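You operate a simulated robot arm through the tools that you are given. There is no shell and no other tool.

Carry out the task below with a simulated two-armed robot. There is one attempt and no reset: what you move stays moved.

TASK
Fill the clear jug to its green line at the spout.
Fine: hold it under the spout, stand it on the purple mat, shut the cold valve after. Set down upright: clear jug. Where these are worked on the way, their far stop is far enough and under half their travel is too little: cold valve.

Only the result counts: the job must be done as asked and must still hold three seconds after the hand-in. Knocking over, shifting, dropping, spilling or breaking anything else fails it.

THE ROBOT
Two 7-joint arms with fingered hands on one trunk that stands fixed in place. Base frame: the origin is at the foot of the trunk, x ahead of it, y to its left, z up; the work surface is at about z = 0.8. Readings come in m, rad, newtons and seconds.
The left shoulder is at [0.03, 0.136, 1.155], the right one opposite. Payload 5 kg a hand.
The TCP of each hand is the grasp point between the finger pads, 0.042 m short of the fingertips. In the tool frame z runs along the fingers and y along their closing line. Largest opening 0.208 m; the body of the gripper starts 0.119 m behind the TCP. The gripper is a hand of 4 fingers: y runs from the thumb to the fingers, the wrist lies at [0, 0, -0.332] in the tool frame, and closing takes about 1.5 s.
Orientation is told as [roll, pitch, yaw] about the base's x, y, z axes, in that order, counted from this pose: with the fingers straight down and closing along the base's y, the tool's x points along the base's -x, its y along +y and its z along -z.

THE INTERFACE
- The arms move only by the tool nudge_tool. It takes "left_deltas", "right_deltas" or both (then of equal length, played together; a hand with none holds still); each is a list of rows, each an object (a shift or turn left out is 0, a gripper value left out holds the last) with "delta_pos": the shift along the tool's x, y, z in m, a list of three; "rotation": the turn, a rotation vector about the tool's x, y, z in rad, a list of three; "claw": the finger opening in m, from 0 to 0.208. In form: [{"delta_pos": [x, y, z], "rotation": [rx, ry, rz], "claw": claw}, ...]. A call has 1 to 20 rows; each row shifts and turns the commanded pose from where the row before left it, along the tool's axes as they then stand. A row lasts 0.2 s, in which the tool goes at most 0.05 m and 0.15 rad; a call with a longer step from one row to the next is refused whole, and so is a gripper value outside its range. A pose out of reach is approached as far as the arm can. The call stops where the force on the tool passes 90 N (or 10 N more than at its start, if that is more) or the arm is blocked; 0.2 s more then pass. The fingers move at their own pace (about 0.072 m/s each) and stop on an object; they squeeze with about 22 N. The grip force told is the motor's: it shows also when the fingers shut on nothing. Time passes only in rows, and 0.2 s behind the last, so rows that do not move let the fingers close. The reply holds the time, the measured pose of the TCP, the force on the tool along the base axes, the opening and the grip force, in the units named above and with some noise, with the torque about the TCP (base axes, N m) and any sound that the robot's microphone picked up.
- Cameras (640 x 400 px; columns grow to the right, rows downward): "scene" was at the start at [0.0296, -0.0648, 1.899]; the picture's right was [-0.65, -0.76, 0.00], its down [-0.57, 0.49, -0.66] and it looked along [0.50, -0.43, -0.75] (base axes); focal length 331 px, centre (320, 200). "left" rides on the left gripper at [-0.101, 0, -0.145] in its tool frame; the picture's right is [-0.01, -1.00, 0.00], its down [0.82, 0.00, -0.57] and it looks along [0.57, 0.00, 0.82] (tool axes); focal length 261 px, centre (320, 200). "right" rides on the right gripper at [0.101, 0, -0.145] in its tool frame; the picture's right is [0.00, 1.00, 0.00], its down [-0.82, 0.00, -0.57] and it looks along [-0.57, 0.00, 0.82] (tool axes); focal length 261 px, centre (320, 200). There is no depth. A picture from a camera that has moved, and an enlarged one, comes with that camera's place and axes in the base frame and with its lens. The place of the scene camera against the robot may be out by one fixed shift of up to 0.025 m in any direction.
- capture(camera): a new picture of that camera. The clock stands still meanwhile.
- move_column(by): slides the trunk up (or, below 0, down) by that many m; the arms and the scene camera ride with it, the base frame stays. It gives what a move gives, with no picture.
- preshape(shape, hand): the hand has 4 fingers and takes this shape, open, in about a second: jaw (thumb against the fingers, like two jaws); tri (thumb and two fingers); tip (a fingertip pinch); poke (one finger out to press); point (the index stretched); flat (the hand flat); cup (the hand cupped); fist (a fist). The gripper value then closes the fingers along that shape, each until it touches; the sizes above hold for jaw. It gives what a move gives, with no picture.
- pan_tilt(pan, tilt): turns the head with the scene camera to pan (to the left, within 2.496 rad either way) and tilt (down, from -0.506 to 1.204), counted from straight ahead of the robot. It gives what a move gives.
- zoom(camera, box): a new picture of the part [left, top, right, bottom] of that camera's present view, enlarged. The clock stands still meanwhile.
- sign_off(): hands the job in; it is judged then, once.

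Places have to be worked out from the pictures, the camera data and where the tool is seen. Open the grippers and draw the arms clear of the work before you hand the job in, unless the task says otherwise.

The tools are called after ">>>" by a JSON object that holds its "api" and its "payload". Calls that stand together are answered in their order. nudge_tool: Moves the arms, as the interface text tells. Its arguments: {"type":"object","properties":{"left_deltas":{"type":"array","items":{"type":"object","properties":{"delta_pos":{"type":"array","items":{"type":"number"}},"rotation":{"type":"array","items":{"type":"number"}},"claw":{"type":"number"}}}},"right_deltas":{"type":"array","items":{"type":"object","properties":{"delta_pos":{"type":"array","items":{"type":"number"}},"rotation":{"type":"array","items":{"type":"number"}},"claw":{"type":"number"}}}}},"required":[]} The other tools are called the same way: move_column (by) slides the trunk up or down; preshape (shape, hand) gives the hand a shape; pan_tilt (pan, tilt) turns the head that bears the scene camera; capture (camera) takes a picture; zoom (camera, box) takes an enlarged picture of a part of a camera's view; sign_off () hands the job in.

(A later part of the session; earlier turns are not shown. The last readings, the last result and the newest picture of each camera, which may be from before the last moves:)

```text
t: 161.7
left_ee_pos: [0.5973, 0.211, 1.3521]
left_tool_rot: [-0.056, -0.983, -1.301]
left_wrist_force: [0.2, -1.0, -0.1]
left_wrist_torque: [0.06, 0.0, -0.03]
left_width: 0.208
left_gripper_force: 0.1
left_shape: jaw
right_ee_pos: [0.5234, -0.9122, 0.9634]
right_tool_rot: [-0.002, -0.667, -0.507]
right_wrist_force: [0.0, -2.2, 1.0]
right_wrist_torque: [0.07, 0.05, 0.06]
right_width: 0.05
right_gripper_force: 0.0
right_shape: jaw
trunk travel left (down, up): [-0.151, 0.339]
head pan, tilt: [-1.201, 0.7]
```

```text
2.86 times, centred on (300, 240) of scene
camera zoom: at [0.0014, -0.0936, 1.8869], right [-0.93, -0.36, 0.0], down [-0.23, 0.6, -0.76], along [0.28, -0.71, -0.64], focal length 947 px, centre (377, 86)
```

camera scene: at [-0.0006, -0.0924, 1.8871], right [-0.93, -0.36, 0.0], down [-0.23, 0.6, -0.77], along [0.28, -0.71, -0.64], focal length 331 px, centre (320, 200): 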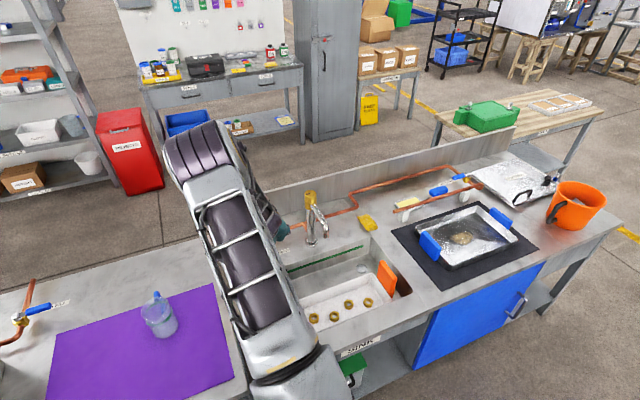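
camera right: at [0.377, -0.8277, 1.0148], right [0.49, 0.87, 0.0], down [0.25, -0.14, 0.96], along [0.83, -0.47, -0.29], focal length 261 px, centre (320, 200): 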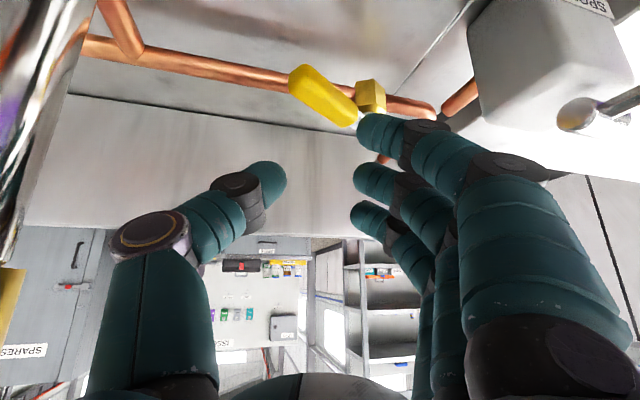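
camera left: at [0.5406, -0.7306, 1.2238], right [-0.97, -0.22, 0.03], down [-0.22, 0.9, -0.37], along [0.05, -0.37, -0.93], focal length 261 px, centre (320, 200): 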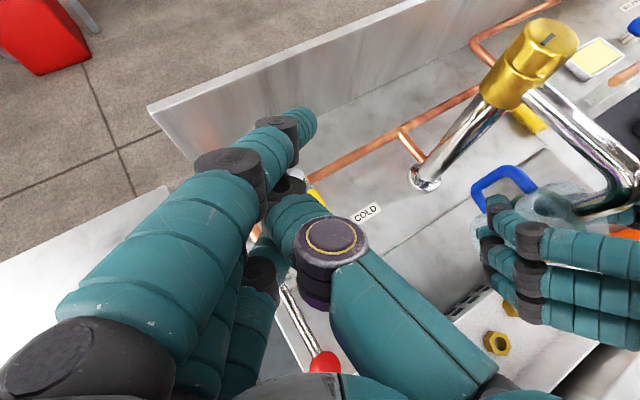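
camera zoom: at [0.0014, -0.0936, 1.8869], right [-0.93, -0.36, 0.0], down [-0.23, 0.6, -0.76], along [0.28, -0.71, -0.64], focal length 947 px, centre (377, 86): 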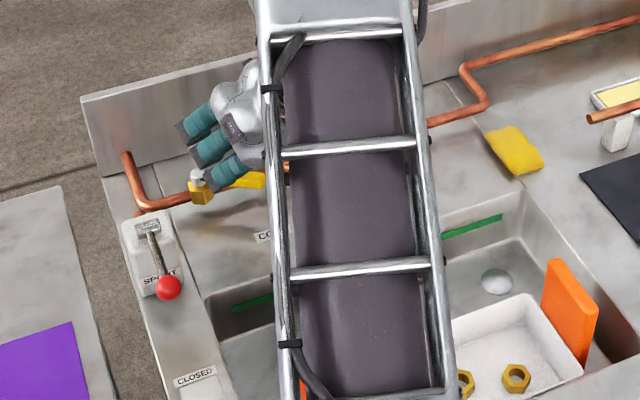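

Index tip is on the trailing side, slightly above the handle. Lower 2.8 cm and push toward pipe alignment.

>>> {"api": "nudge_tool", "payload": {"right_deltas": [{"delta_pos": [0.0087, 0.002, 0.011]}, {"delta_pos": [0.0087, 0, 0.011]}]}}

>>> {"api": "nudge_tool", "payload": {"right_deltas": [{"delta_pos": [-0.0048, -0.011, 0.0038]}, {"delta_pos": [-0.0048, -0.011, 0.0038]}, {"delta_pos": [-0.0048, -0.01, 0.0038]}]}}

>>> {"api": "capture", "payload": {"camera": "right"}}

>>> {"api": "zoom", "payload": {"camera": "scene", "box": [220, 170, 380, 310]}}

```text
t: 162.3
left_ee_pos: [0.5962, 0.2114, 1.3531]
left_tool_rot: [-0.056, -0.984, -1.302]
left_wrist_force: [-0.1, 0.6, 1.0]
left_wrist_torque: [0.02, 0.02, 0.01]
left_width: 0.2081
left_gripper_force: 0.1
left_shape: jaw
right_ee_pos: [0.5235, -0.909, 0.9354]
right_tool_rot: [-0.002, -0.668, -0.508]
right_wrist_force: [-0.7, 0.2, 2.0]
right_wrist_torque: [0.06, 0.05, 0.06]
right_width: 0.0499
right_gripper_force: 0.1
right_shape: jaw
trunk travel left (down, up): [-0.151, 0.339]
head pan, tilt: [-1.201, 0.7]
```

```text
t: 163.1
left_ee_pos: [0.5969, 0.2116, 1.3536]
left_tool_rot: [-0.056, -0.983, -1.302]
left_wrist_force: [-0.1, -1.1, 0.9]
left_wrist_torque: [0.06, -0.01, -0.01]
left_width: 0.2081
left_gripper_force: 0.0
left_shape: jaw
right_ee_pos: [0.5251, -0.9455, 0.9357]
right_tool_rot: [0.001, -0.666, -0.506]
right_wrist_force: [-0.1, 1.6, -0.9]
right_wrist_torque: [0.05, 0.0, 0.02]
right_width: 0.0503
right_gripper_force: 0.0
right_shape: jaw
trunk travel left (down, up): [-0.151, 0.339]
head pan, tilt: [-1.201, 0.7]
```

```text
taken
camera right: at [0.3784, -0.8618, 0.9868], right [0.49, 0.87, 0.0], down [0.25, -0.14, 0.96], along [0.83, -0.47, -0.29], focal length 261 px, centre (320, 200)
```

right: 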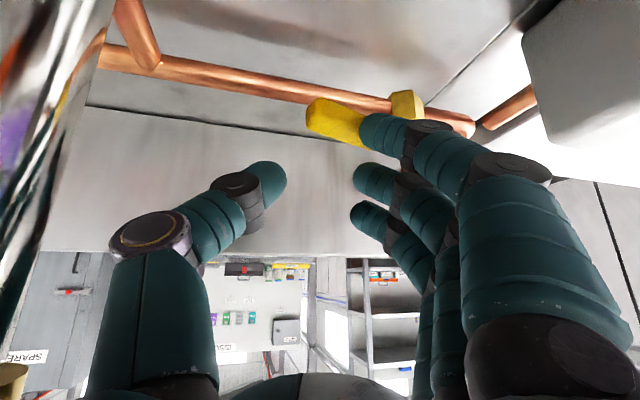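

```text
2.86 times, centred on (300, 240) of scene
camera zoom: at [0.0012, -0.0931, 1.8869], right [-0.93, -0.36, 0.0], down [-0.23, 0.6, -0.76], along [0.28, -0.71, -0.64], focal length 947 px, centre (377, 86)
```

zoom: 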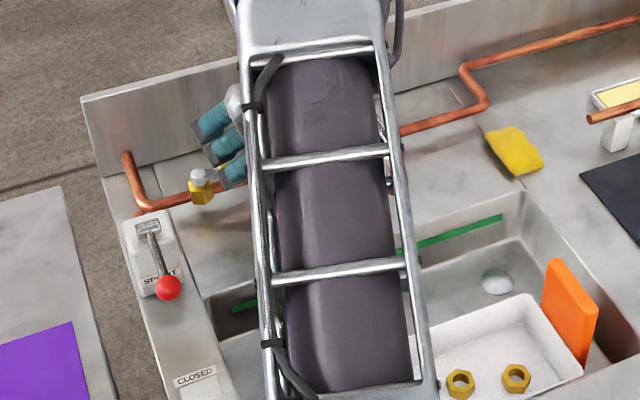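

The handle follows. Push further until the stop is felt.

>>> {"api": "nudge_tool", "payload": {"right_deltas": [{"delta_pos": [-0.0052, -0.008, 0.0041]}, {"delta_pos": [-0.0052, -0.007, 0.0041]}]}}

>>> {"api": "zoom", "payload": {"camera": "right", "box": [230, 60, 470, 220]}}

>>> {"api": "nudge_tool", "payload": {"right_deltas": [{"delta_pos": [-0.005, -0.006, 0.004]}, {"delta_pos": [-0.005, -0.006, 0.004]}]}}

>>> {"api": "zoom", "payload": {"camera": "right", "box": [230, 60, 470, 220]}}

```text
t: 163.7
left_ee_pos: [0.5978, 0.2161, 1.3528]
left_tool_rot: [-0.058, -0.985, -1.301]
left_wrist_force: [0.0, -0.9, 0.2]
left_wrist_torque: [0.1, 0.07, -0.06]
left_width: 0.2082
left_gripper_force: 0.0
left_shape: jaw
right_ee_pos: [0.5351, -0.9593, 0.9366]
right_tool_rot: [0.004, -0.667, -0.502]
right_wrist_force: [6.3, 39.3, -0.7]
right_wrist_torque: [-5.16, 0.99, -5.03]
right_width: 0.0502
right_gripper_force: 0.0
right_shape: jaw
trunk travel left (down, up): [-0.151, 0.339]
head pan, tilt: [-1.201, 0.7]
```

```text
2.50 times, centred on (350, 140) of right
camera zoom: at [0.3869, -0.8755, 0.9874], right [0.48, 0.88, 0.01], down [0.25, -0.14, 0.96], along [0.84, -0.46, -0.29], focal length 652 px, centre (245, 350)
```

zoom: 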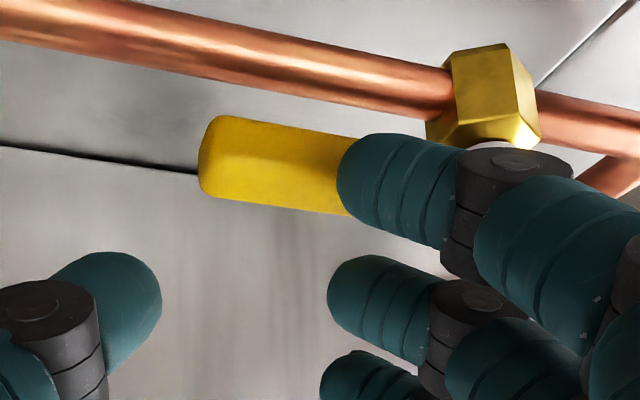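

```text
t: 164.2
left_ee_pos: [0.5961, 0.2128, 1.3536]
left_tool_rot: [-0.055, -0.988, -1.308]
left_wrist_force: [-1.3, -1.8, 1.1]
left_wrist_torque: [0.33, -0.03, 0.04]
left_width: 0.2079
left_gripper_force: 0.1
left_shape: jaw
right_ee_pos: [0.5385, -0.9574, 0.934]
right_tool_rot: [0.018, -0.66, -0.5]
right_wrist_force: [-0.4, 57.5, 24.4]
right_wrist_torque: [-5.07, 6.55, -4.58]
right_width: 0.0509
right_gripper_force: 0.0
right_shape: jaw
trunk travel left (down, up): [-0.151, 0.339]
head pan, tilt: [-1.201, 0.7]
stopped in row 2 (right hand): the force on the tool passed its limit at 101 N (the readings are from after the stop); the commanded pose is now the measured one
```

```text
2.50 times, centred on (350, 140) of right
camera zoom: at [0.3891, -0.8779, 0.9859], right [0.47, 0.88, 0.02], down [0.25, -0.15, 0.96], along [0.84, -0.45, -0.3], focal length 652 px, centre (245, 350)
```

zoom: 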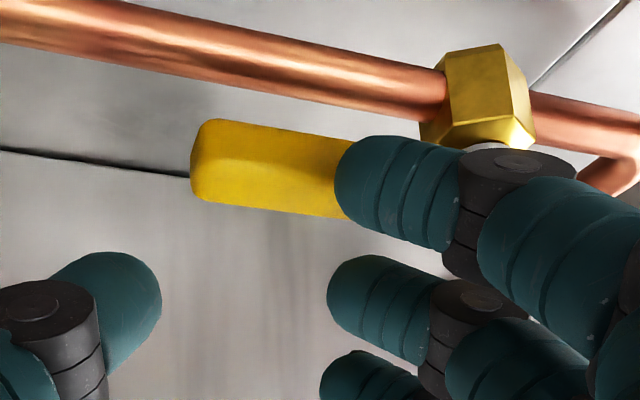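

The handle is now fully parallel to the pipe (far stop); but the hand's back leaned on the faucet head. Back off right away and rise, then check the spout.

>>> {"api": "nudge_tool", "payload": {"right_deltas": [{"delta_pos": [0.004, 0.015, -0.003]}, {"delta_pos": [0, 0.02, 0]}, {"delta_pos": [-0.012, 0.015, -0.016]}, {"delta_pos": [-0.0185, 0.01, -0.0236]}, {"delta_pos": [-0.0185, 0.01, -0.0236]}, {"delta_pos": [-0.0185, 0.01, -0.0236]}]}}

>>> {"api": "capture", "payload": {"camera": "right"}}

>>> {"api": "zoom", "payload": {"camera": "scene", "box": [220, 170, 380, 310]}}

```text
t: 165.6
left_ee_pos: [0.5972, 0.2112, 1.3521]
left_tool_rot: [-0.055, -0.984, -1.304]
left_wrist_force: [-1.6, 0.5, 0.1]
left_wrist_torque: [-0.06, -0.04, 0.04]
left_width: 0.208
left_gripper_force: 0.1
left_shape: jaw
right_ee_pos: [0.5657, -0.8931, 1.0399]
right_tool_rot: [0.009, -0.661, -0.507]
right_wrist_force: [-1.3, 0.9, -0.1]
right_wrist_torque: [-0.04, -0.05, -0.04]
right_width: 0.0501
right_gripper_force: 0.1
right_shape: jaw
trunk travel left (down, up): [-0.151, 0.339]
head pan, tilt: [-1.201, 0.7]
```

```text
taken
camera right: at [0.4173, -0.8118, 1.0937], right [0.48, 0.88, 0.01], down [0.26, -0.15, 0.95], along [0.84, -0.46, -0.3], focal length 261 px, centre (320, 200)
```

right: 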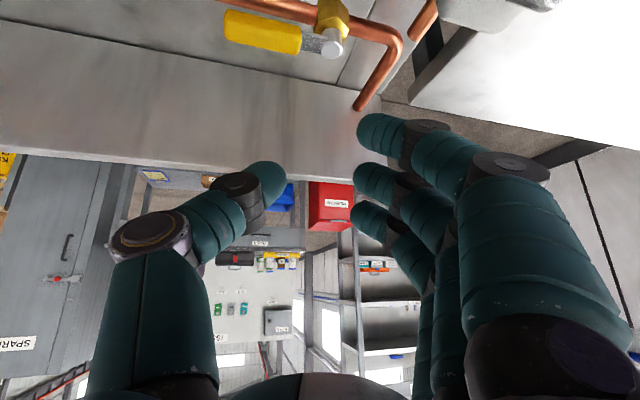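

```text
2.86 times, centred on (300, 240) of scene
camera zoom: at [0.0002, -0.0912, 1.8871], right [-0.93, -0.36, 0.0], down [-0.23, 0.6, -0.77], along [0.28, -0.71, -0.64], focal length 947 px, centre (377, 86)
```

zoom: 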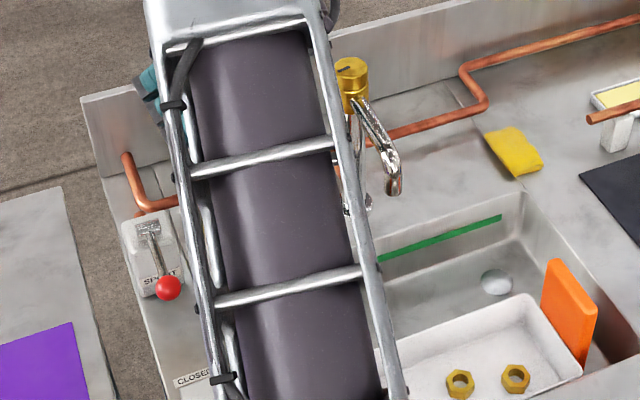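

>>> {"api": "zoom", "payload": {"camera": "scene", "box": [320, 190, 400, 270]}}

>>> {"api": "zoom", "payload": {"camera": "scene", "box": [370, 140, 520, 250]}}

>>> {"api": "zoom", "payload": {"camera": "scene", "box": [225, 220, 285, 300]}}

```text
5.00 times, centred on (360, 230) of scene
camera zoom: at [0.0002, -0.0912, 1.8871], right [-0.93, -0.36, 0.0], down [-0.23, 0.6, -0.77], along [0.28, -0.71, -0.64], focal length 1657 px, centre (120, 50)
```

zoom: 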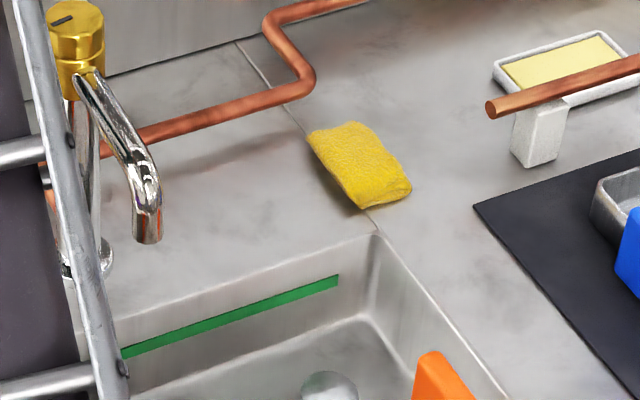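

```text
3.64 times, centred on (445, 195) of scene
camera zoom: at [0.0002, -0.0912, 1.8871], right [-0.93, -0.36, 0.0], down [-0.23, 0.6, -0.77], along [0.28, -0.71, -0.64], focal length 1205 px, centre (-134, 218)
```

zoom: 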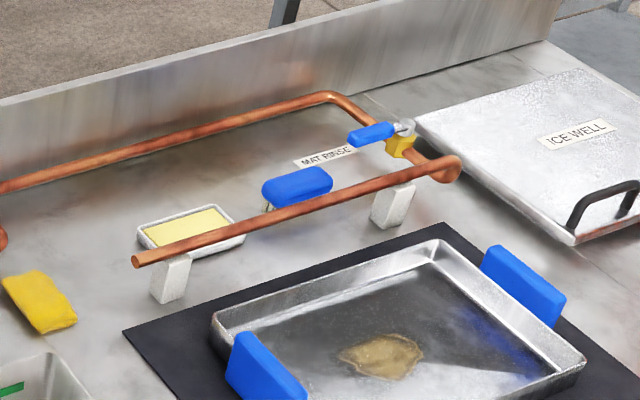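

```text
5.00 times, centred on (255, 260) of scene
camera zoom: at [0.0002, -0.0912, 1.8871], right [-0.93, -0.36, 0.0], down [-0.23, 0.6, -0.77], along [0.28, -0.71, -0.64], focal length 1657 px, centre (645, -100)
```

zoom: 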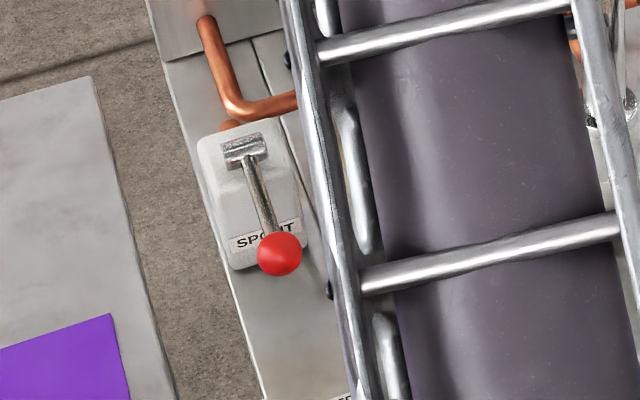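

Still no stream with the cold valve fully open and no sound. The "SPOUT" lever (hinge ≈(0.586,-0.747,0.92), ball ≈(0.512,-0.673,0.91)) probably opens the spout; earlier it resisted an upward pull, so it should move downward. I'll close the fingers and move above the ball to press it gently while watching the spout.

>>> {"api": "nudge_tool", "payload": {"right_deltas": [{"delta_pos": [0.0224, 0.0314, -0.0176], "claw": 0.0}, {"delta_pos": [0.0224, 0.0314, -0.0176]}, {"delta_pos": [0.0224, 0.0314, -0.0176]}, {"delta_pos": [0.0224, 0.0314, -0.0176]}, {"delta_pos": [0.0224, 0.0314, -0.0176]}, {}]}}

>>> {"api": "capture", "payload": {"camera": "right"}}

>>> {"api": "capture", "payload": {"camera": "scene"}}

```text
t: 167.0
left_ee_pos: [0.596, 0.2093, 1.3527]
left_tool_rot: [-0.056, -0.983, -1.304]
left_wrist_force: [-0.1, -0.1, -0.4]
left_wrist_torque: [0.07, 0.03, 0.0]
left_width: 0.2078
left_gripper_force: 0.0
left_shape: jaw
right_ee_pos: [0.519, -0.6873, 1.0422]
right_tool_rot: [0.013, -0.66, -0.509]
right_wrist_force: [0.0, -0.7, 0.2]
right_wrist_torque: [0.09, -0.03, 0.07]
right_width: 0.0001
right_gripper_force: 21.5
right_shape: jaw
trunk travel left (down, up): [-0.151, 0.339]
head pan, tilt: [-1.201, 0.7]
```

```text
taken
camera right: at [0.3704, -0.6068, 1.0954], right [0.48, 0.88, 0.01], down [0.26, -0.15, 0.95], along [0.84, -0.46, -0.3], focal length 261 px, centre (320, 200)
```

right: 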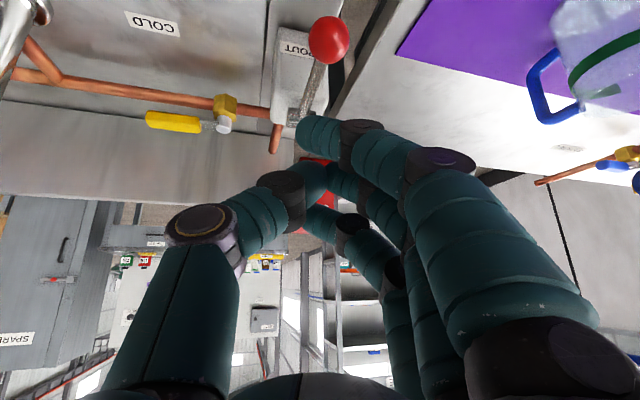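

```text
taken
camera scene: at [0.0012, -0.0938, 1.8869], right [-0.93, -0.36, 0.0], down [-0.23, 0.6, -0.76], along [0.28, -0.71, -0.64], focal length 331 px, centre (320, 200)
```

scene: 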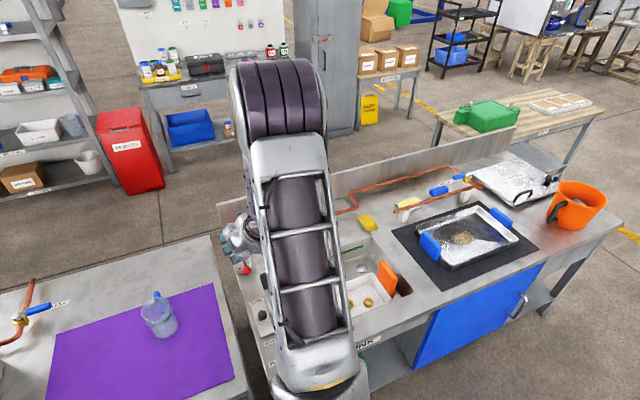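

>>> {"api": "zoom", "payload": {"camera": "right", "box": [240, 0, 400, 150]}}

>>> {"api": "zoom", "payload": {"camera": "scene", "box": [215, 210, 285, 300]}}

```text
2.67 times, centred on (320, 75) of right
camera zoom: at [0.3704, -0.6068, 1.0954], right [0.48, 0.88, 0.01], down [0.26, -0.15, 0.95], along [0.84, -0.46, -0.3], focal length 695 px, centre (320, 533)
```

zoom: 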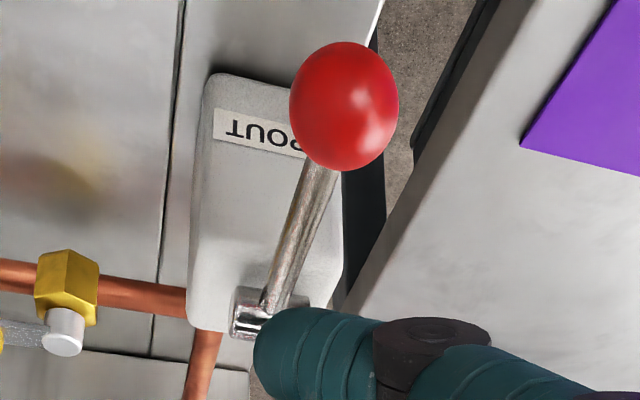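

```text
4.44 times, centred on (250, 255) of scene
camera zoom: at [0.0012, -0.0938, 1.8869], right [-0.93, -0.36, 0.0], down [-0.23, 0.6, -0.76], along [0.28, -0.71, -0.64], focal length 1473 px, centre (631, -44)
```

zoom: 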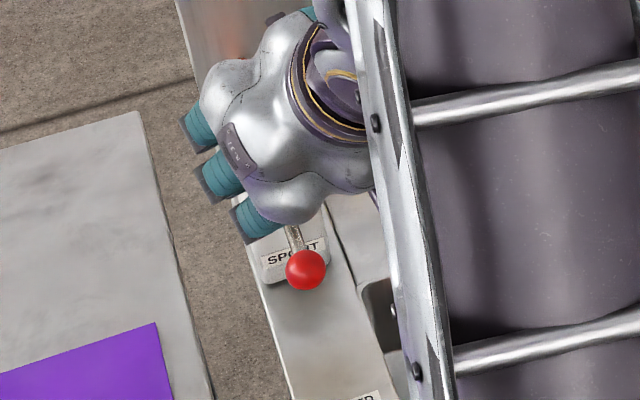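

The lever's bar is horizontal and overhangs the box, so it can swing down. The index tip is right above the red ball: lower in small steps and watch force and sound.

>>> {"api": "nudge_tool", "payload": {"right_deltas": [{"delta_pos": [0.0093, 0, 0.0118]}, {"delta_pos": [0.0093, 0, 0.0118]}, {"delta_pos": [0.0093, 0, 0.0118]}, {"delta_pos": [0.0031, 0, 0.0039]}]}}

>>> {"api": "nudge_tool", "payload": {"right_deltas": [{"delta_pos": [0.0031, 0, 0.0039]}, {"delta_pos": [0.0031, 0, 0.0039]}]}}

>>> {"api": "zoom", "payload": {"camera": "right", "box": [240, 30, 400, 180]}}

```text
t: 168.0
left_ee_pos: [0.597, 0.2104, 1.3526]
left_tool_rot: [-0.056, -0.982, -1.305]
left_wrist_force: [-0.6, 0.5, 0.4]
left_wrist_torque: [0.01, -0.03, 0.05]
left_width: 0.2081
left_gripper_force: 0.0
left_shape: jaw
right_ee_pos: [0.5182, -0.6855, 0.9918]
right_tool_rot: [0.012, -0.66, -0.509]
right_wrist_force: [-1.4, 0.2, -0.1]
right_wrist_torque: [0.0, -0.01, 0.0]
right_width: 0.0001
right_gripper_force: 22.4
right_shape: jaw
trunk travel left (down, up): [-0.151, 0.339]
head pan, tilt: [-1.201, 0.7]
```

```text
t: 168.6
left_ee_pos: [0.5965, 0.2113, 1.3521]
left_tool_rot: [-0.056, -0.983, -1.304]
left_wrist_force: [0.9, 0.7, 0.3]
left_wrist_torque: [0.02, 0.0, 0.01]
left_width: 0.2078
left_gripper_force: 0.0
left_shape: jaw
right_ee_pos: [0.5175, -0.6874, 0.982]
right_tool_rot: [0.011, -0.66, -0.51]
right_wrist_force: [-1.5, 0.5, 2.5]
right_wrist_torque: [0.01, 0.07, -0.02]
right_width: 0.0002
right_gripper_force: 22.0
right_shape: jaw
trunk travel left (down, up): [-0.151, 0.339]
head pan, tilt: [-1.201, 0.7]
```

```text
2.67 times, centred on (320, 105) of right
camera zoom: at [0.3701, -0.6053, 1.0349], right [0.48, 0.88, 0.01], down [0.26, -0.15, 0.95], along [0.84, -0.46, -0.3], focal length 695 px, centre (320, 453)
```

zoom: 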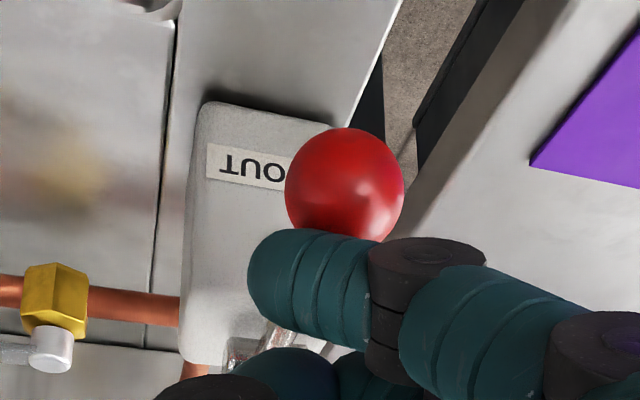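

Contact begins (≈2.5 N). Press down further in small steps.

>>> {"api": "nudge_tool", "payload": {"right_deltas": [{"delta_pos": [0.0037, 0, 0.0047]}, {"delta_pos": [0.0037, 0, 0.0047]}]}}

>>> {"api": "zoom", "payload": {"camera": "right", "box": [240, 30, 400, 180]}}

>>> {"api": "capture", "payload": {"camera": "scene"}}

```text
t: 169.2
left_ee_pos: [0.5968, 0.2106, 1.3525]
left_tool_rot: [-0.056, -0.982, -1.303]
left_wrist_force: [-0.1, -1.1, -0.6]
left_wrist_torque: [0.02, -0.04, 0.01]
left_width: 0.2078
left_gripper_force: 0.0
left_shape: jaw
right_ee_pos: [0.5181, -0.6871, 0.9703]
right_tool_rot: [0.013, -0.66, -0.507]
right_wrist_force: [-1.4, -0.8, 2.9]
right_wrist_torque: [0.01, 0.06, -0.03]
right_width: 0.0
right_gripper_force: 22.7
right_shape: jaw
trunk travel left (down, up): [-0.151, 0.339]
head pan, tilt: [-1.201, 0.7]
```

```text
2.67 times, centred on (320, 105) of right
camera zoom: at [0.3703, -0.6056, 1.0236], right [0.48, 0.88, 0.01], down [0.26, -0.15, 0.95], along [0.84, -0.46, -0.3], focal length 695 px, centre (320, 453)
```

zoom: 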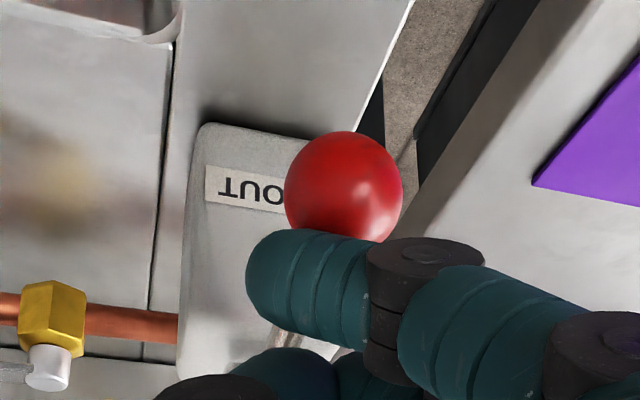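

```text
taken
camera scene: at [0.0007, -0.0922, 1.887], right [-0.93, -0.36, 0.0], down [-0.23, 0.6, -0.77], along [0.28, -0.71, -0.64], focal length 331 px, centre (320, 200)
```

scene: 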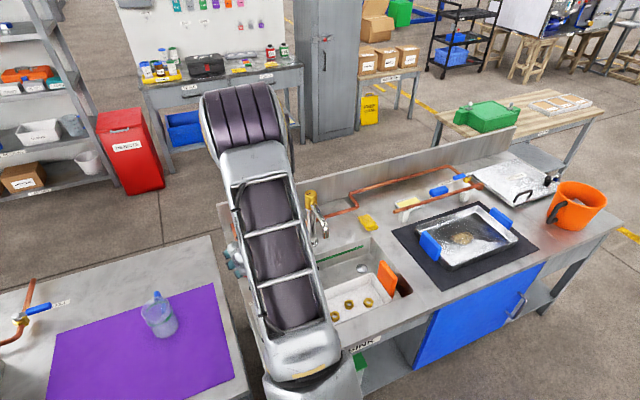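

The lever goes down easily with ~3 N. Check the spout.

>>> {"api": "zoom", "payload": {"camera": "scene", "box": [280, 180, 360, 280]}}

>>> {"api": "nudge_tool", "payload": {"right_deltas": [{"delta_pos": [0.0037, 0, 0.0047]}, {"delta_pos": [0.0037, 0, 0.0047]}]}}

>>> {"api": "zoom", "payload": {"camera": "scene", "box": [280, 180, 360, 280]}}

>>> {"api": "zoom", "payload": {"camera": "right", "box": [240, 30, 400, 180]}}

```text
4.00 times, centred on (320, 230) of scene
camera zoom: at [0.0007, -0.0922, 1.887], right [-0.93, -0.36, 0.0], down [-0.23, 0.6, -0.77], along [0.28, -0.71, -0.64], focal length 1326 px, centre (320, 80)
```

zoom: 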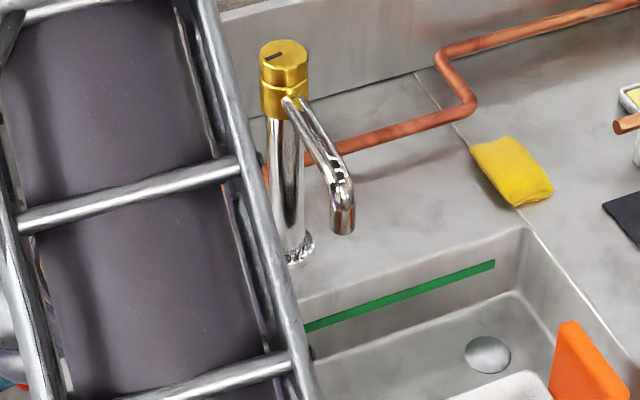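

```text
t: 169.8
left_ee_pos: [0.5968, 0.2114, 1.3535]
left_tool_rot: [-0.056, -0.985, -1.304]
left_wrist_force: [-0.1, -0.1, 0.0]
left_wrist_torque: [0.0, 0.0, 0.02]
left_width: 0.208
left_gripper_force: 0.1
left_shape: jaw
right_ee_pos: [0.5169, -0.6862, 0.9591]
right_tool_rot: [0.013, -0.66, -0.507]
right_wrist_force: [-0.4, -0.5, 2.8]
right_wrist_torque: [0.02, 0.1, -0.04]
right_width: 0.0
right_gripper_force: 21.5
right_shape: jaw
trunk travel left (down, up): [-0.151, 0.339]
head pan, tilt: [-1.201, 0.7]
```

```text
4.00 times, centred on (320, 230) of scene
camera zoom: at [0.0007, -0.0922, 1.887], right [-0.93, -0.36, 0.0], down [-0.23, 0.6, -0.77], along [0.28, -0.71, -0.64], focal length 1326 px, centre (320, 80)
```

zoom: 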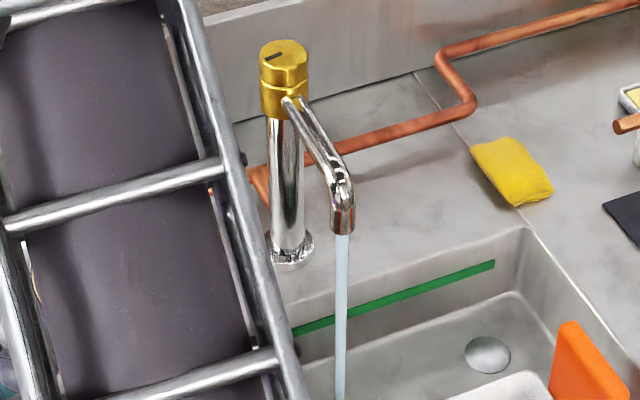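

```text
2.67 times, centred on (320, 105) of right
camera zoom: at [0.3701, -0.6055, 1.0119], right [0.48, 0.88, 0.01], down [0.25, -0.15, 0.95], along [0.84, -0.46, -0.3], focal length 695 px, centre (320, 453)
```

zoom: 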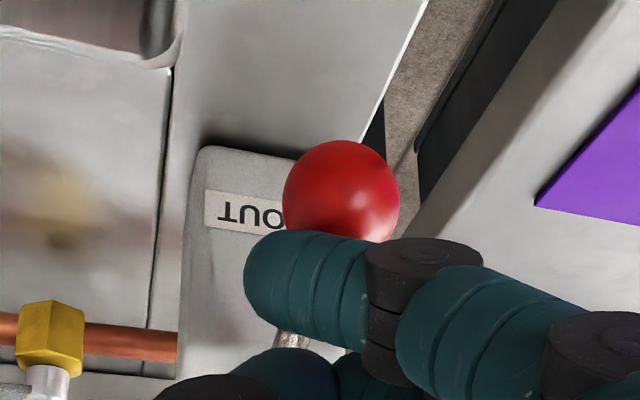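

Water flows — the lever is a press-to-pour control (spring ≈3 N) in series with the cold valve. Release it now and verify the flow stops.

>>> {"api": "nudge_tool", "payload": {"right_deltas": [{"delta_pos": [-0.0124, 0, -0.0157]}, {"delta_pos": [-0.0185, 0, -0.0236]}, {"delta_pos": [-0.0185, 0, -0.0236]}, {}]}}

>>> {"api": "zoom", "payload": {"camera": "scene", "box": [280, 180, 360, 280]}}

>>> {"api": "zoom", "payload": {"camera": "right", "box": [240, 0, 400, 150]}}

```text
t: 170.8
left_ee_pos: [0.5981, 0.2106, 1.3532]
left_tool_rot: [-0.057, -0.982, -1.301]
left_wrist_force: [0.9, 0.9, -0.5]
left_wrist_torque: [0.0, 0.06, -0.02]
left_width: 0.2081
left_gripper_force: 0.2
left_shape: jaw
right_ee_pos: [0.5191, -0.6882, 1.039]
right_tool_rot: [0.01, -0.657, -0.506]
right_wrist_force: [0.3, -0.1, -1.3]
right_wrist_torque: [-0.03, 0.0, -0.07]
right_width: 0.0001
right_gripper_force: 21.9
right_shape: jaw
trunk travel left (down, up): [-0.151, 0.339]
head pan, tilt: [-1.201, 0.7]
```

```text
4.00 times, centred on (320, 230) of scene
camera zoom: at [0.0022, -0.0929, 1.8869], right [-0.93, -0.36, 0.0], down [-0.23, 0.6, -0.76], along [0.28, -0.71, -0.64], focal length 1326 px, centre (320, 80)
```

zoom: 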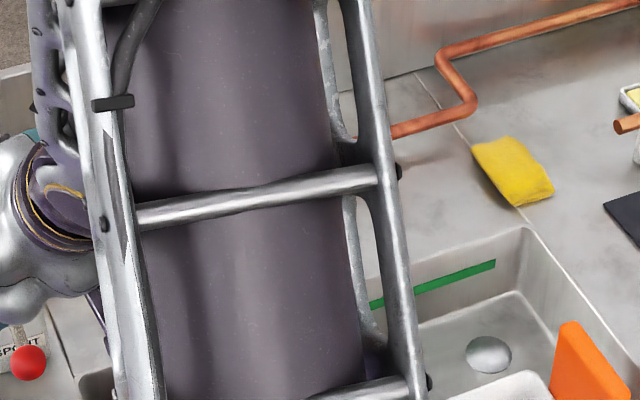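

```text
2.67 times, centred on (320, 75) of right
camera zoom: at [0.3714, -0.6073, 1.0914], right [0.48, 0.88, 0.01], down [0.26, -0.15, 0.95], along [0.84, -0.46, -0.3], focal length 695 px, centre (320, 533)
```

zoom: 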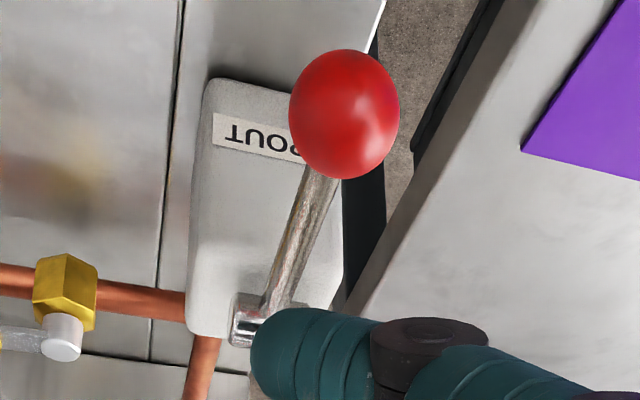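

The lever springs back, so it gives me fine control. Now return for the jug: lift, go behind it over the mat, yaw back to -0.906 and open.

>>> {"api": "nudge_tool", "payload": {"right_deltas": [{"delta_pos": [-0.0275, 0, -0.0356]}, {"delta_pos": [0.0084, 0.0393, -0.0037]}, {"delta_pos": [0.0084, 0.0393, -0.0037]}, {"delta_pos": [0.0084, 0.0393, -0.0037]}, {"delta_pos": [0.0084, 0.0393, -0.0037]}, {"delta_pos": [0.0084, 0.0393, -0.0037]}, {"delta_pos": [0.0084, 0.0393, -0.0037]}, {"delta_pos": [0.0084, 0.0393, -0.0037]}, {"delta_pos": [0.0084, 0.0393, -0.0037]}, {"delta_pos": [0.0084, 0.0393, -0.0037]}, {"rotation": [0.0824, 0, 0.1048], "claw": 0.1}, {"rotation": [0.0824, 0, 0.1048], "claw": 0.18}, {"rotation": [0.0824, 0, 0.1048]}, {}]}}

>>> {"api": "capture", "payload": {"camera": "right"}}

>>> {"api": "zoom", "payload": {"camera": "scene", "box": [220, 170, 400, 330]}}

```text
t: 173.8
left_ee_pos: [0.596, 0.211, 1.3524]
left_tool_rot: [-0.055, -0.983, -1.304]
left_wrist_force: [-0.3, 0.4, 0.4]
left_wrist_torque: [0.04, 0.02, 0.04]
left_width: 0.2079
left_gripper_force: 0.1
left_shape: jaw
right_ee_pos: [0.6165, -0.3398, 1.066]
right_tool_rot: [0.008, -0.656, -0.905]
right_wrist_force: [-0.2, -0.6, 0.5]
right_wrist_torque: [0.03, -0.04, 0.07]
right_width: 0.1227
right_gripper_force: 0.1
right_shape: jaw
trunk travel left (down, up): [-0.151, 0.339]
head pan, tilt: [-1.201, 0.7]
```

```text
taken
camera right: at [0.5123, -0.2073, 1.1197], right [0.79, 0.62, 0.01], down [0.18, -0.24, 0.95], along [0.59, -0.75, -0.3], focal length 261 px, centre (320, 200)
```

right: 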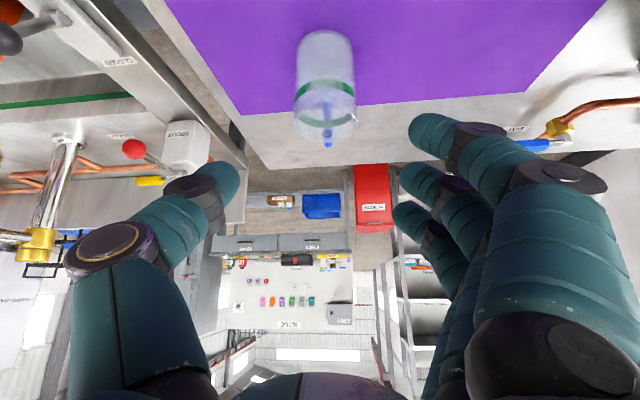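

```text
2.50 times, centred on (310, 250) of scene
camera zoom: at [0.0004, -0.0932, 1.887], right [-0.93, -0.36, 0.0], down [-0.23, 0.6, -0.76], along [0.28, -0.71, -0.64], focal length 828 px, centre (345, 75)
```

zoom: 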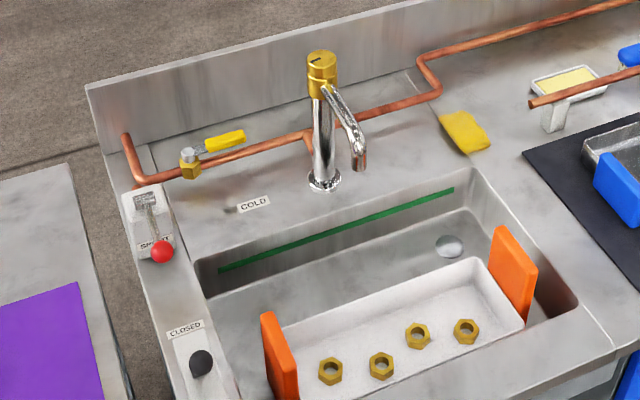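

Flow has stopped and everything is in order. Align and advance to regrasp the jug.

>>> {"api": "nudge_tool", "payload": {"right_deltas": [{"rotation": [-0.006, -0.012, 0], "delta_pos": [0.015, 0.0101, 0.01], "claw": 0.18}, {"delta_pos": [0, 0, 0.04]}, {"delta_pos": [0, 0, 0.04]}, {"delta_pos": [0, 0, 0.04]}, {"delta_pos": [0, 0, 0.03]}]}}

>>> {"api": "capture", "payload": {"camera": "right"}}

```text
t: 175.0
left_ee_pos: [0.5963, 0.2101, 1.3532]
left_tool_rot: [-0.057, -0.983, -1.303]
left_wrist_force: [0.2, -0.2, 0.0]
left_wrist_torque: [-0.01, 0.02, -0.05]
left_width: 0.2081
left_gripper_force: 0.1
left_shape: jaw
right_ee_pos: [0.6821, -0.3996, 0.9297]
right_tool_rot: [0.015, -0.668, -0.905]
right_wrist_force: [0.2, 0.6, -0.1]
right_wrist_torque: [-0.01, 0.02, 0.0]
right_width: 0.1793
right_gripper_force: 0.1
right_shape: jaw
trunk travel left (down, up): [-0.151, 0.339]
head pan, tilt: [-1.201, 0.7]
```

```text
taken
camera right: at [0.5764, -0.267, 0.9818], right [0.78, 0.62, 0.01], down [0.17, -0.24, 0.96], along [0.6, -0.75, -0.29], focal length 261 px, centre (320, 200)
```

right: 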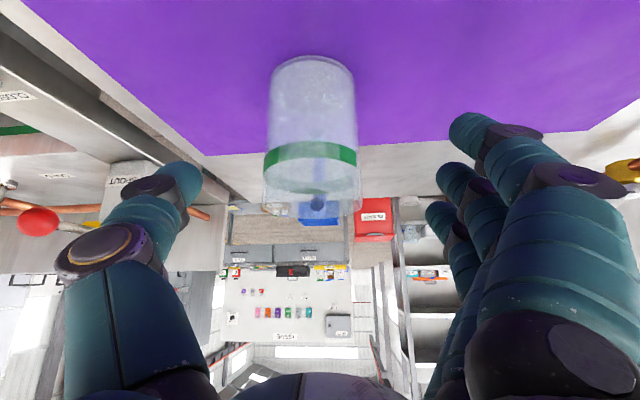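

Slightly correct the roll and lateral offset, advance the last 6 cm, and close.

>>> {"api": "nudge_tool", "payload": {"right_deltas": [{"rotation": [0.014, 0, 0], "delta_pos": [0, -0.0045, 0.02]}, {"delta_pos": [0, 0, 0.025]}, {"delta_pos": [0, 0, 0.0165]}, {"claw": 0.0}, {}, {}, {}, {}, {}, {}]}}

>>> {"api": "capture", "payload": {"camera": "right"}}

```text
t: 177.2
left_ee_pos: [0.5949, 0.2106, 1.3529]
left_tool_rot: [-0.056, -0.982, -1.305]
left_wrist_force: [0.9, 0.0, 0.5]
left_wrist_torque: [-0.02, 0.02, 0.0]
left_width: 0.2078
left_gripper_force: 0.1
left_shape: jaw
right_ee_pos: [0.6999, -0.4333, 0.8841]
right_tool_rot: [-0.003, -0.669, -0.905]
right_wrist_force: [0.9, -0.4, -0.6]
right_wrist_torque: [-0.01, 0.03, 0.03]
right_width: 0.0674
right_gripper_force: 22.0
right_shape: jaw
trunk travel left (down, up): [-0.151, 0.339]
head pan, tilt: [-1.201, 0.7]
```

```text
taken
camera right: at [0.5963, -0.2986, 0.9354], right [0.79, 0.61, 0.0], down [0.18, -0.23, 0.96], along [0.59, -0.75, -0.29], focal length 261 px, centre (320, 200)
```

right: 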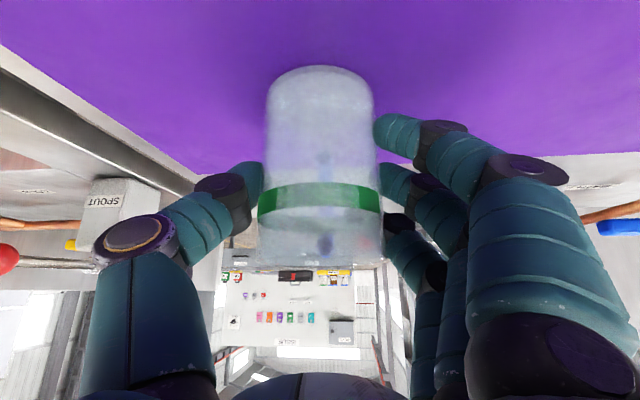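

Jug regrasped. Lift to carrying height and bring it to the stand-off behind the spout as before.

>>> {"api": "nudge_tool", "payload": {"right_deltas": [{"delta_pos": [-0.0124, 0, -0.0157]}, {"delta_pos": [-0.0205, 0, -0.026]}, {"delta_pos": [-0.0205, 0, -0.026]}, {"delta_pos": [-0.0205, 0, -0.026]}, {"delta_pos": [-0.0205, 0, -0.026]}, {"delta_pos": [-0.019, 0, -0.0241]}]}}

>>> {"api": "nudge_tool", "payload": {"right_deltas": [{"delta_pos": [0.0011, -0.0401, -0.0009]}, {"delta_pos": [0.0011, -0.0401, -0.0009]}, {"delta_pos": [0.0011, -0.0401, -0.0009]}, {"delta_pos": [0.0011, -0.0401, -0.0009]}, {"delta_pos": [0.0011, -0.0401, -0.0009]}, {"delta_pos": [0.0011, -0.0401, -0.0009]}, {"delta_pos": [0.0011, -0.0401, -0.0009]}, {"delta_pos": [0.0011, -0.0401, -0.0009]}, {"delta_pos": [0.0011, -0.0401, -0.0009]}, {"delta_pos": [0.0011, -0.0401, -0.0009]}]}}

>>> {"api": "nudge_tool", "payload": {"right_deltas": [{"delta_pos": [0.0011, -0.0401, -0.0009]}, {"delta_pos": [0.0011, -0.0401, -0.0009]}, {"delta_pos": [0.0011, -0.0401, -0.0009]}, {"delta_pos": [0.0011, -0.0401, -0.0009]}, {"delta_pos": [0.0011, -0.0401, -0.0009]}, {}]}}

>>> {"api": "capture", "payload": {"camera": "right"}}

```text
t: 178.6
left_ee_pos: [0.5954, 0.2112, 1.353]
left_tool_rot: [-0.055, -0.984, -1.307]
left_wrist_force: [-0.8, -0.8, 0.5]
left_wrist_torque: [-0.05, -0.02, 0.03]
left_width: 0.2079
left_gripper_force: 0.2
left_shape: jaw
right_ee_pos: [0.698, -0.4325, 1.0678]
right_tool_rot: [-0.002, -0.669, -0.903]
right_wrist_force: [-0.6, 0.6, -0.7]
right_wrist_torque: [0.01, -0.06, 0.04]
right_width: 0.0673
right_gripper_force: 22.0
right_shape: jaw
trunk travel left (down, up): [-0.151, 0.339]
head pan, tilt: [-1.201, 0.7]
```

```text
t: 180.8
left_ee_pos: [0.5952, 0.2103, 1.3544]
left_tool_rot: [-0.052, -0.983, -1.306]
left_wrist_force: [-1.3, 0.4, 1.5]
left_wrist_torque: [0.14, -0.04, 0.12]
left_width: 0.2078
left_gripper_force: 0.0
left_shape: jaw
right_ee_pos: [0.3761, -0.6702, 1.0645]
right_tool_rot: [0.002, -0.67, -0.905]
right_wrist_force: [-0.9, 0.1, -1.2]
right_wrist_torque: [0.06, -0.06, 0.04]
right_width: 0.0673
right_gripper_force: 21.9
right_shape: jaw
trunk travel left (down, up): [-0.151, 0.339]
head pan, tilt: [-1.201, 0.7]
```

```text
t: 182.2
left_ee_pos: [0.5956, 0.2113, 1.3526]
left_tool_rot: [-0.055, -0.984, -1.305]
left_wrist_force: [0.7, -0.1, 0.2]
left_wrist_torque: [-0.03, 0.01, 0.01]
left_width: 0.208
left_gripper_force: 0.1
left_shape: jaw
right_ee_pos: [0.2122, -0.7853, 1.0695]
right_tool_rot: [-0.003, -0.668, -0.904]
right_wrist_force: [-0.3, 0.3, -0.6]
right_wrist_torque: [0.03, 0.01, 0.0]
right_width: 0.0674
right_gripper_force: 21.9
right_shape: jaw
trunk travel left (down, up): [-0.151, 0.339]
head pan, tilt: [-1.201, 0.7]
```

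```text
taken
camera right: at [0.1084, -0.6523, 1.12], right [0.79, 0.61, 0.0], down [0.18, -0.23, 0.96], along [0.59, -0.75, -0.29], focal length 261 px, centre (320, 200)
```

right: 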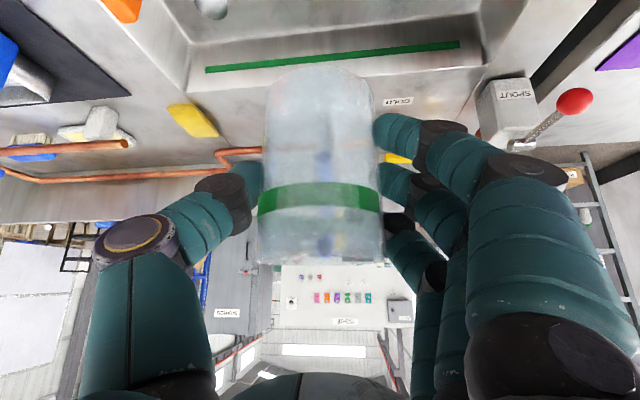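

Lower with the trunk, then advance 0.12 m under the spout.

>>> {"api": "move_column", "payload": {"by": -0.15}}

>>> {"api": "nudge_tool", "payload": {"right_deltas": [{"delta_pos": [-0.0188, 0, 0.0149]}, {"delta_pos": [-0.0188, 0, 0.0149]}, {"delta_pos": [-0.0188, 0, 0.0149]}, {"delta_pos": [-0.0188, 0, 0.0149]}, {"delta_pos": [-0.0188, 0, 0.0149]}, {}]}}

>>> {"api": "capture", "payload": {"camera": "right"}}

>>> {"api": "zoom", "payload": {"camera": "right", "box": [240, 140, 400, 380]}}

```text
t: 183.9
left_ee_pos: [0.5971, 0.2102, 1.2033]
left_tool_rot: [-0.052, -0.984, -1.305]
left_wrist_force: [0.4, 0.2, 0.3]
left_wrist_torque: [0.01, 0.02, 0.02]
left_width: 0.208
left_gripper_force: 0.0
left_shape: jaw
right_ee_pos: [0.2125, -0.7863, 0.9189]
right_tool_rot: [0.001, -0.667, -0.904]
right_wrist_force: [-0.5, 1.1, -1.1]
right_wrist_torque: [0.05, 0.03, 0.02]
right_width: 0.0672
right_gripper_force: 22.1
right_shape: jaw
trunk travel left (down, up): [-0.001, 0.489]
head pan, tilt: [-1.201, 0.7]
```

```text
t: 185.3
left_ee_pos: [0.5961, 0.2103, 1.2024]
left_tool_rot: [-0.057, -0.984, -1.305]
left_wrist_force: [0.2, 0.0, 0.0]
left_wrist_torque: [0.01, -0.06, 0.0]
left_width: 0.208
left_gripper_force: 0.2
left_shape: jaw
right_ee_pos: [0.2874, -0.8796, 0.9205]
right_tool_rot: [-0.002, -0.669, -0.905]
right_wrist_force: [-0.3, 0.0, -0.7]
right_wrist_torque: [-0.03, 0.01, 0.01]
right_width: 0.0672
right_gripper_force: 21.9
right_shape: jaw
trunk travel left (down, up): [-0.001, 0.489]
head pan, tilt: [-1.201, 0.7]
```

```text
taken
camera right: at [0.1833, -0.7458, 0.9709], right [0.79, 0.61, 0.0], down [0.18, -0.23, 0.96], along [0.59, -0.75, -0.29], focal length 261 px, centre (320, 200)
```

right: 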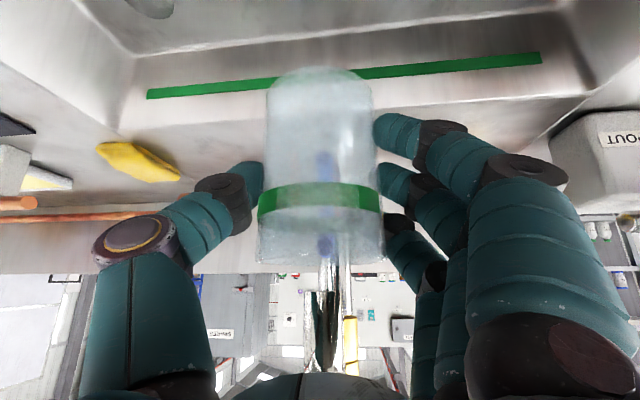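

```text
1.67 times, centred on (320, 260) of right
camera zoom: at [0.1833, -0.7458, 0.9709], right [0.79, 0.61, 0.0], down [0.18, -0.23, 0.96], along [0.59, -0.75, -0.29], focal length 434 px, centre (320, 100)
```

zoom: 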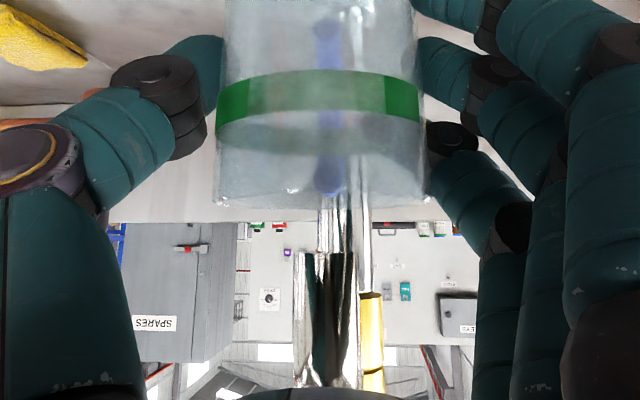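

Jug in place. Now bring the left hand (fingers closed, lowest fingertip as presser) over the red SPOUT ball.

>>> {"api": "nudge_tool", "payload": {"left_deltas": [{"delta_pos": [-0.0174, -0.0147, 0.041], "claw": 0.0}, {"delta_pos": [-0.0174, -0.0147, 0.041]}, {"delta_pos": [-0.0174, -0.0147, 0.041]}, {"delta_pos": [-0.0174, -0.0147, 0.041]}, {"delta_pos": [-0.0174, -0.0147, 0.041]}, {"delta_pos": [-0.0174, -0.0147, 0.041]}, {"delta_pos": [-0.0174, -0.0147, 0.041]}, {"delta_pos": [-0.0174, -0.0147, 0.041]}, {"delta_pos": [-0.0174, -0.0147, 0.041]}, {"delta_pos": [-0.0174, -0.0147, 0.041]}, {"delta_pos": [-0.0174, -0.0147, 0.041]}]}}

>>> {"api": "nudge_tool", "payload": {"left_deltas": [{"delta_pos": [-0.0174, -0.0147, 0.041]}, {"delta_pos": [-0.0174, -0.0147, 0.041]}, {"delta_pos": [-0.0174, -0.0147, 0.041]}, {"delta_pos": [-0.0174, -0.0147, 0.041]}, {"delta_pos": [-0.0174, -0.0147, 0.041]}, {"delta_pos": [-0.0174, -0.0147, 0.041]}, {}]}}

>>> {"api": "capture", "payload": {"camera": "left"}}

>>> {"api": "capture", "payload": {"camera": "scene"}}

```text
t: 187.7
left_ee_pos: [0.542, -0.2941, 1.1167]
left_tool_rot: [-0.055, -0.983, -1.301]
left_wrist_force: [-0.1, 1.0, -0.1]
left_wrist_torque: [-0.03, 0.03, -0.02]
left_width: 0.0
left_gripper_force: 21.9
left_shape: jaw
right_ee_pos: [0.2885, -0.8789, 0.9181]
right_tool_rot: [0.0, -0.667, -0.904]
right_wrist_force: [0.1, -0.4, -1.7]
right_wrist_torque: [0.02, 0.05, 0.0]
right_width: 0.0673
right_gripper_force: 22.1
right_shape: jaw
trunk travel left (down, up): [-0.001, 0.489]
head pan, tilt: [-1.201, 0.7]
```

```text
t: 189.3
left_ee_pos: [0.5115, -0.5684, 1.0711]
left_tool_rot: [-0.056, -0.985, -1.302]
left_wrist_force: [0.7, 0.6, 0.4]
left_wrist_torque: [0.0, 0.0, -0.05]
left_width: 0.0
left_gripper_force: 22.4
left_shape: jaw
right_ee_pos: [0.2885, -0.8782, 0.9196]
right_tool_rot: [-0.001, -0.668, -0.902]
right_wrist_force: [-0.8, 0.1, -0.7]
right_wrist_torque: [-0.02, 0.01, 0.0]
right_width: 0.0671
right_gripper_force: 21.8
right_shape: jaw
trunk travel left (down, up): [-0.001, 0.489]
head pan, tilt: [-1.201, 0.7]
```

```text
taken
camera left: at [0.5038, -0.5054, 1.2365], right [-0.97, -0.22, 0.03], down [-0.22, 0.9, -0.37], along [0.05, -0.37, -0.93], focal length 261 px, centre (320, 200)
```

left: 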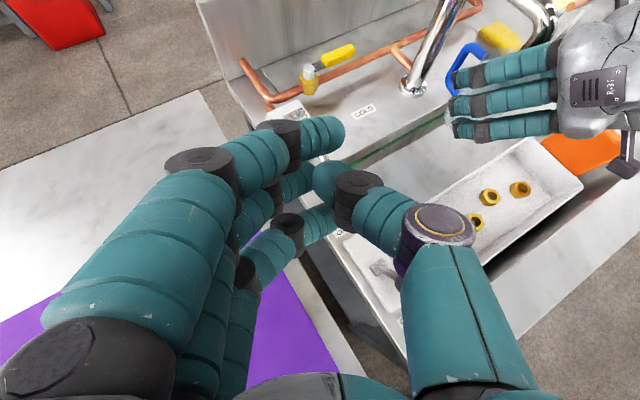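

```text
taken
camera scene: at [0.001, -0.0916, 1.7371], right [-0.93, -0.36, 0.0], down [-0.23, 0.6, -0.77], along [0.28, -0.71, -0.64], focal length 331 px, centre (320, 200)
```

scene: 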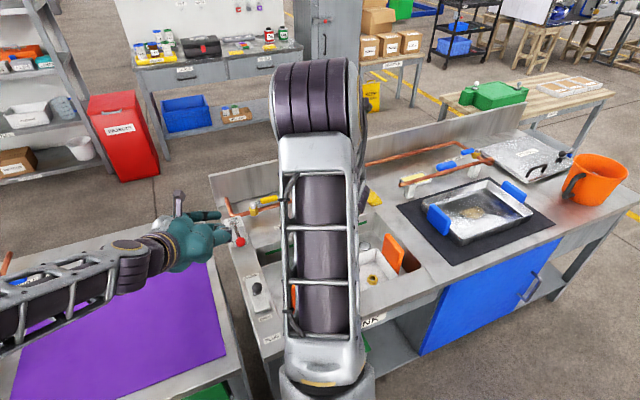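

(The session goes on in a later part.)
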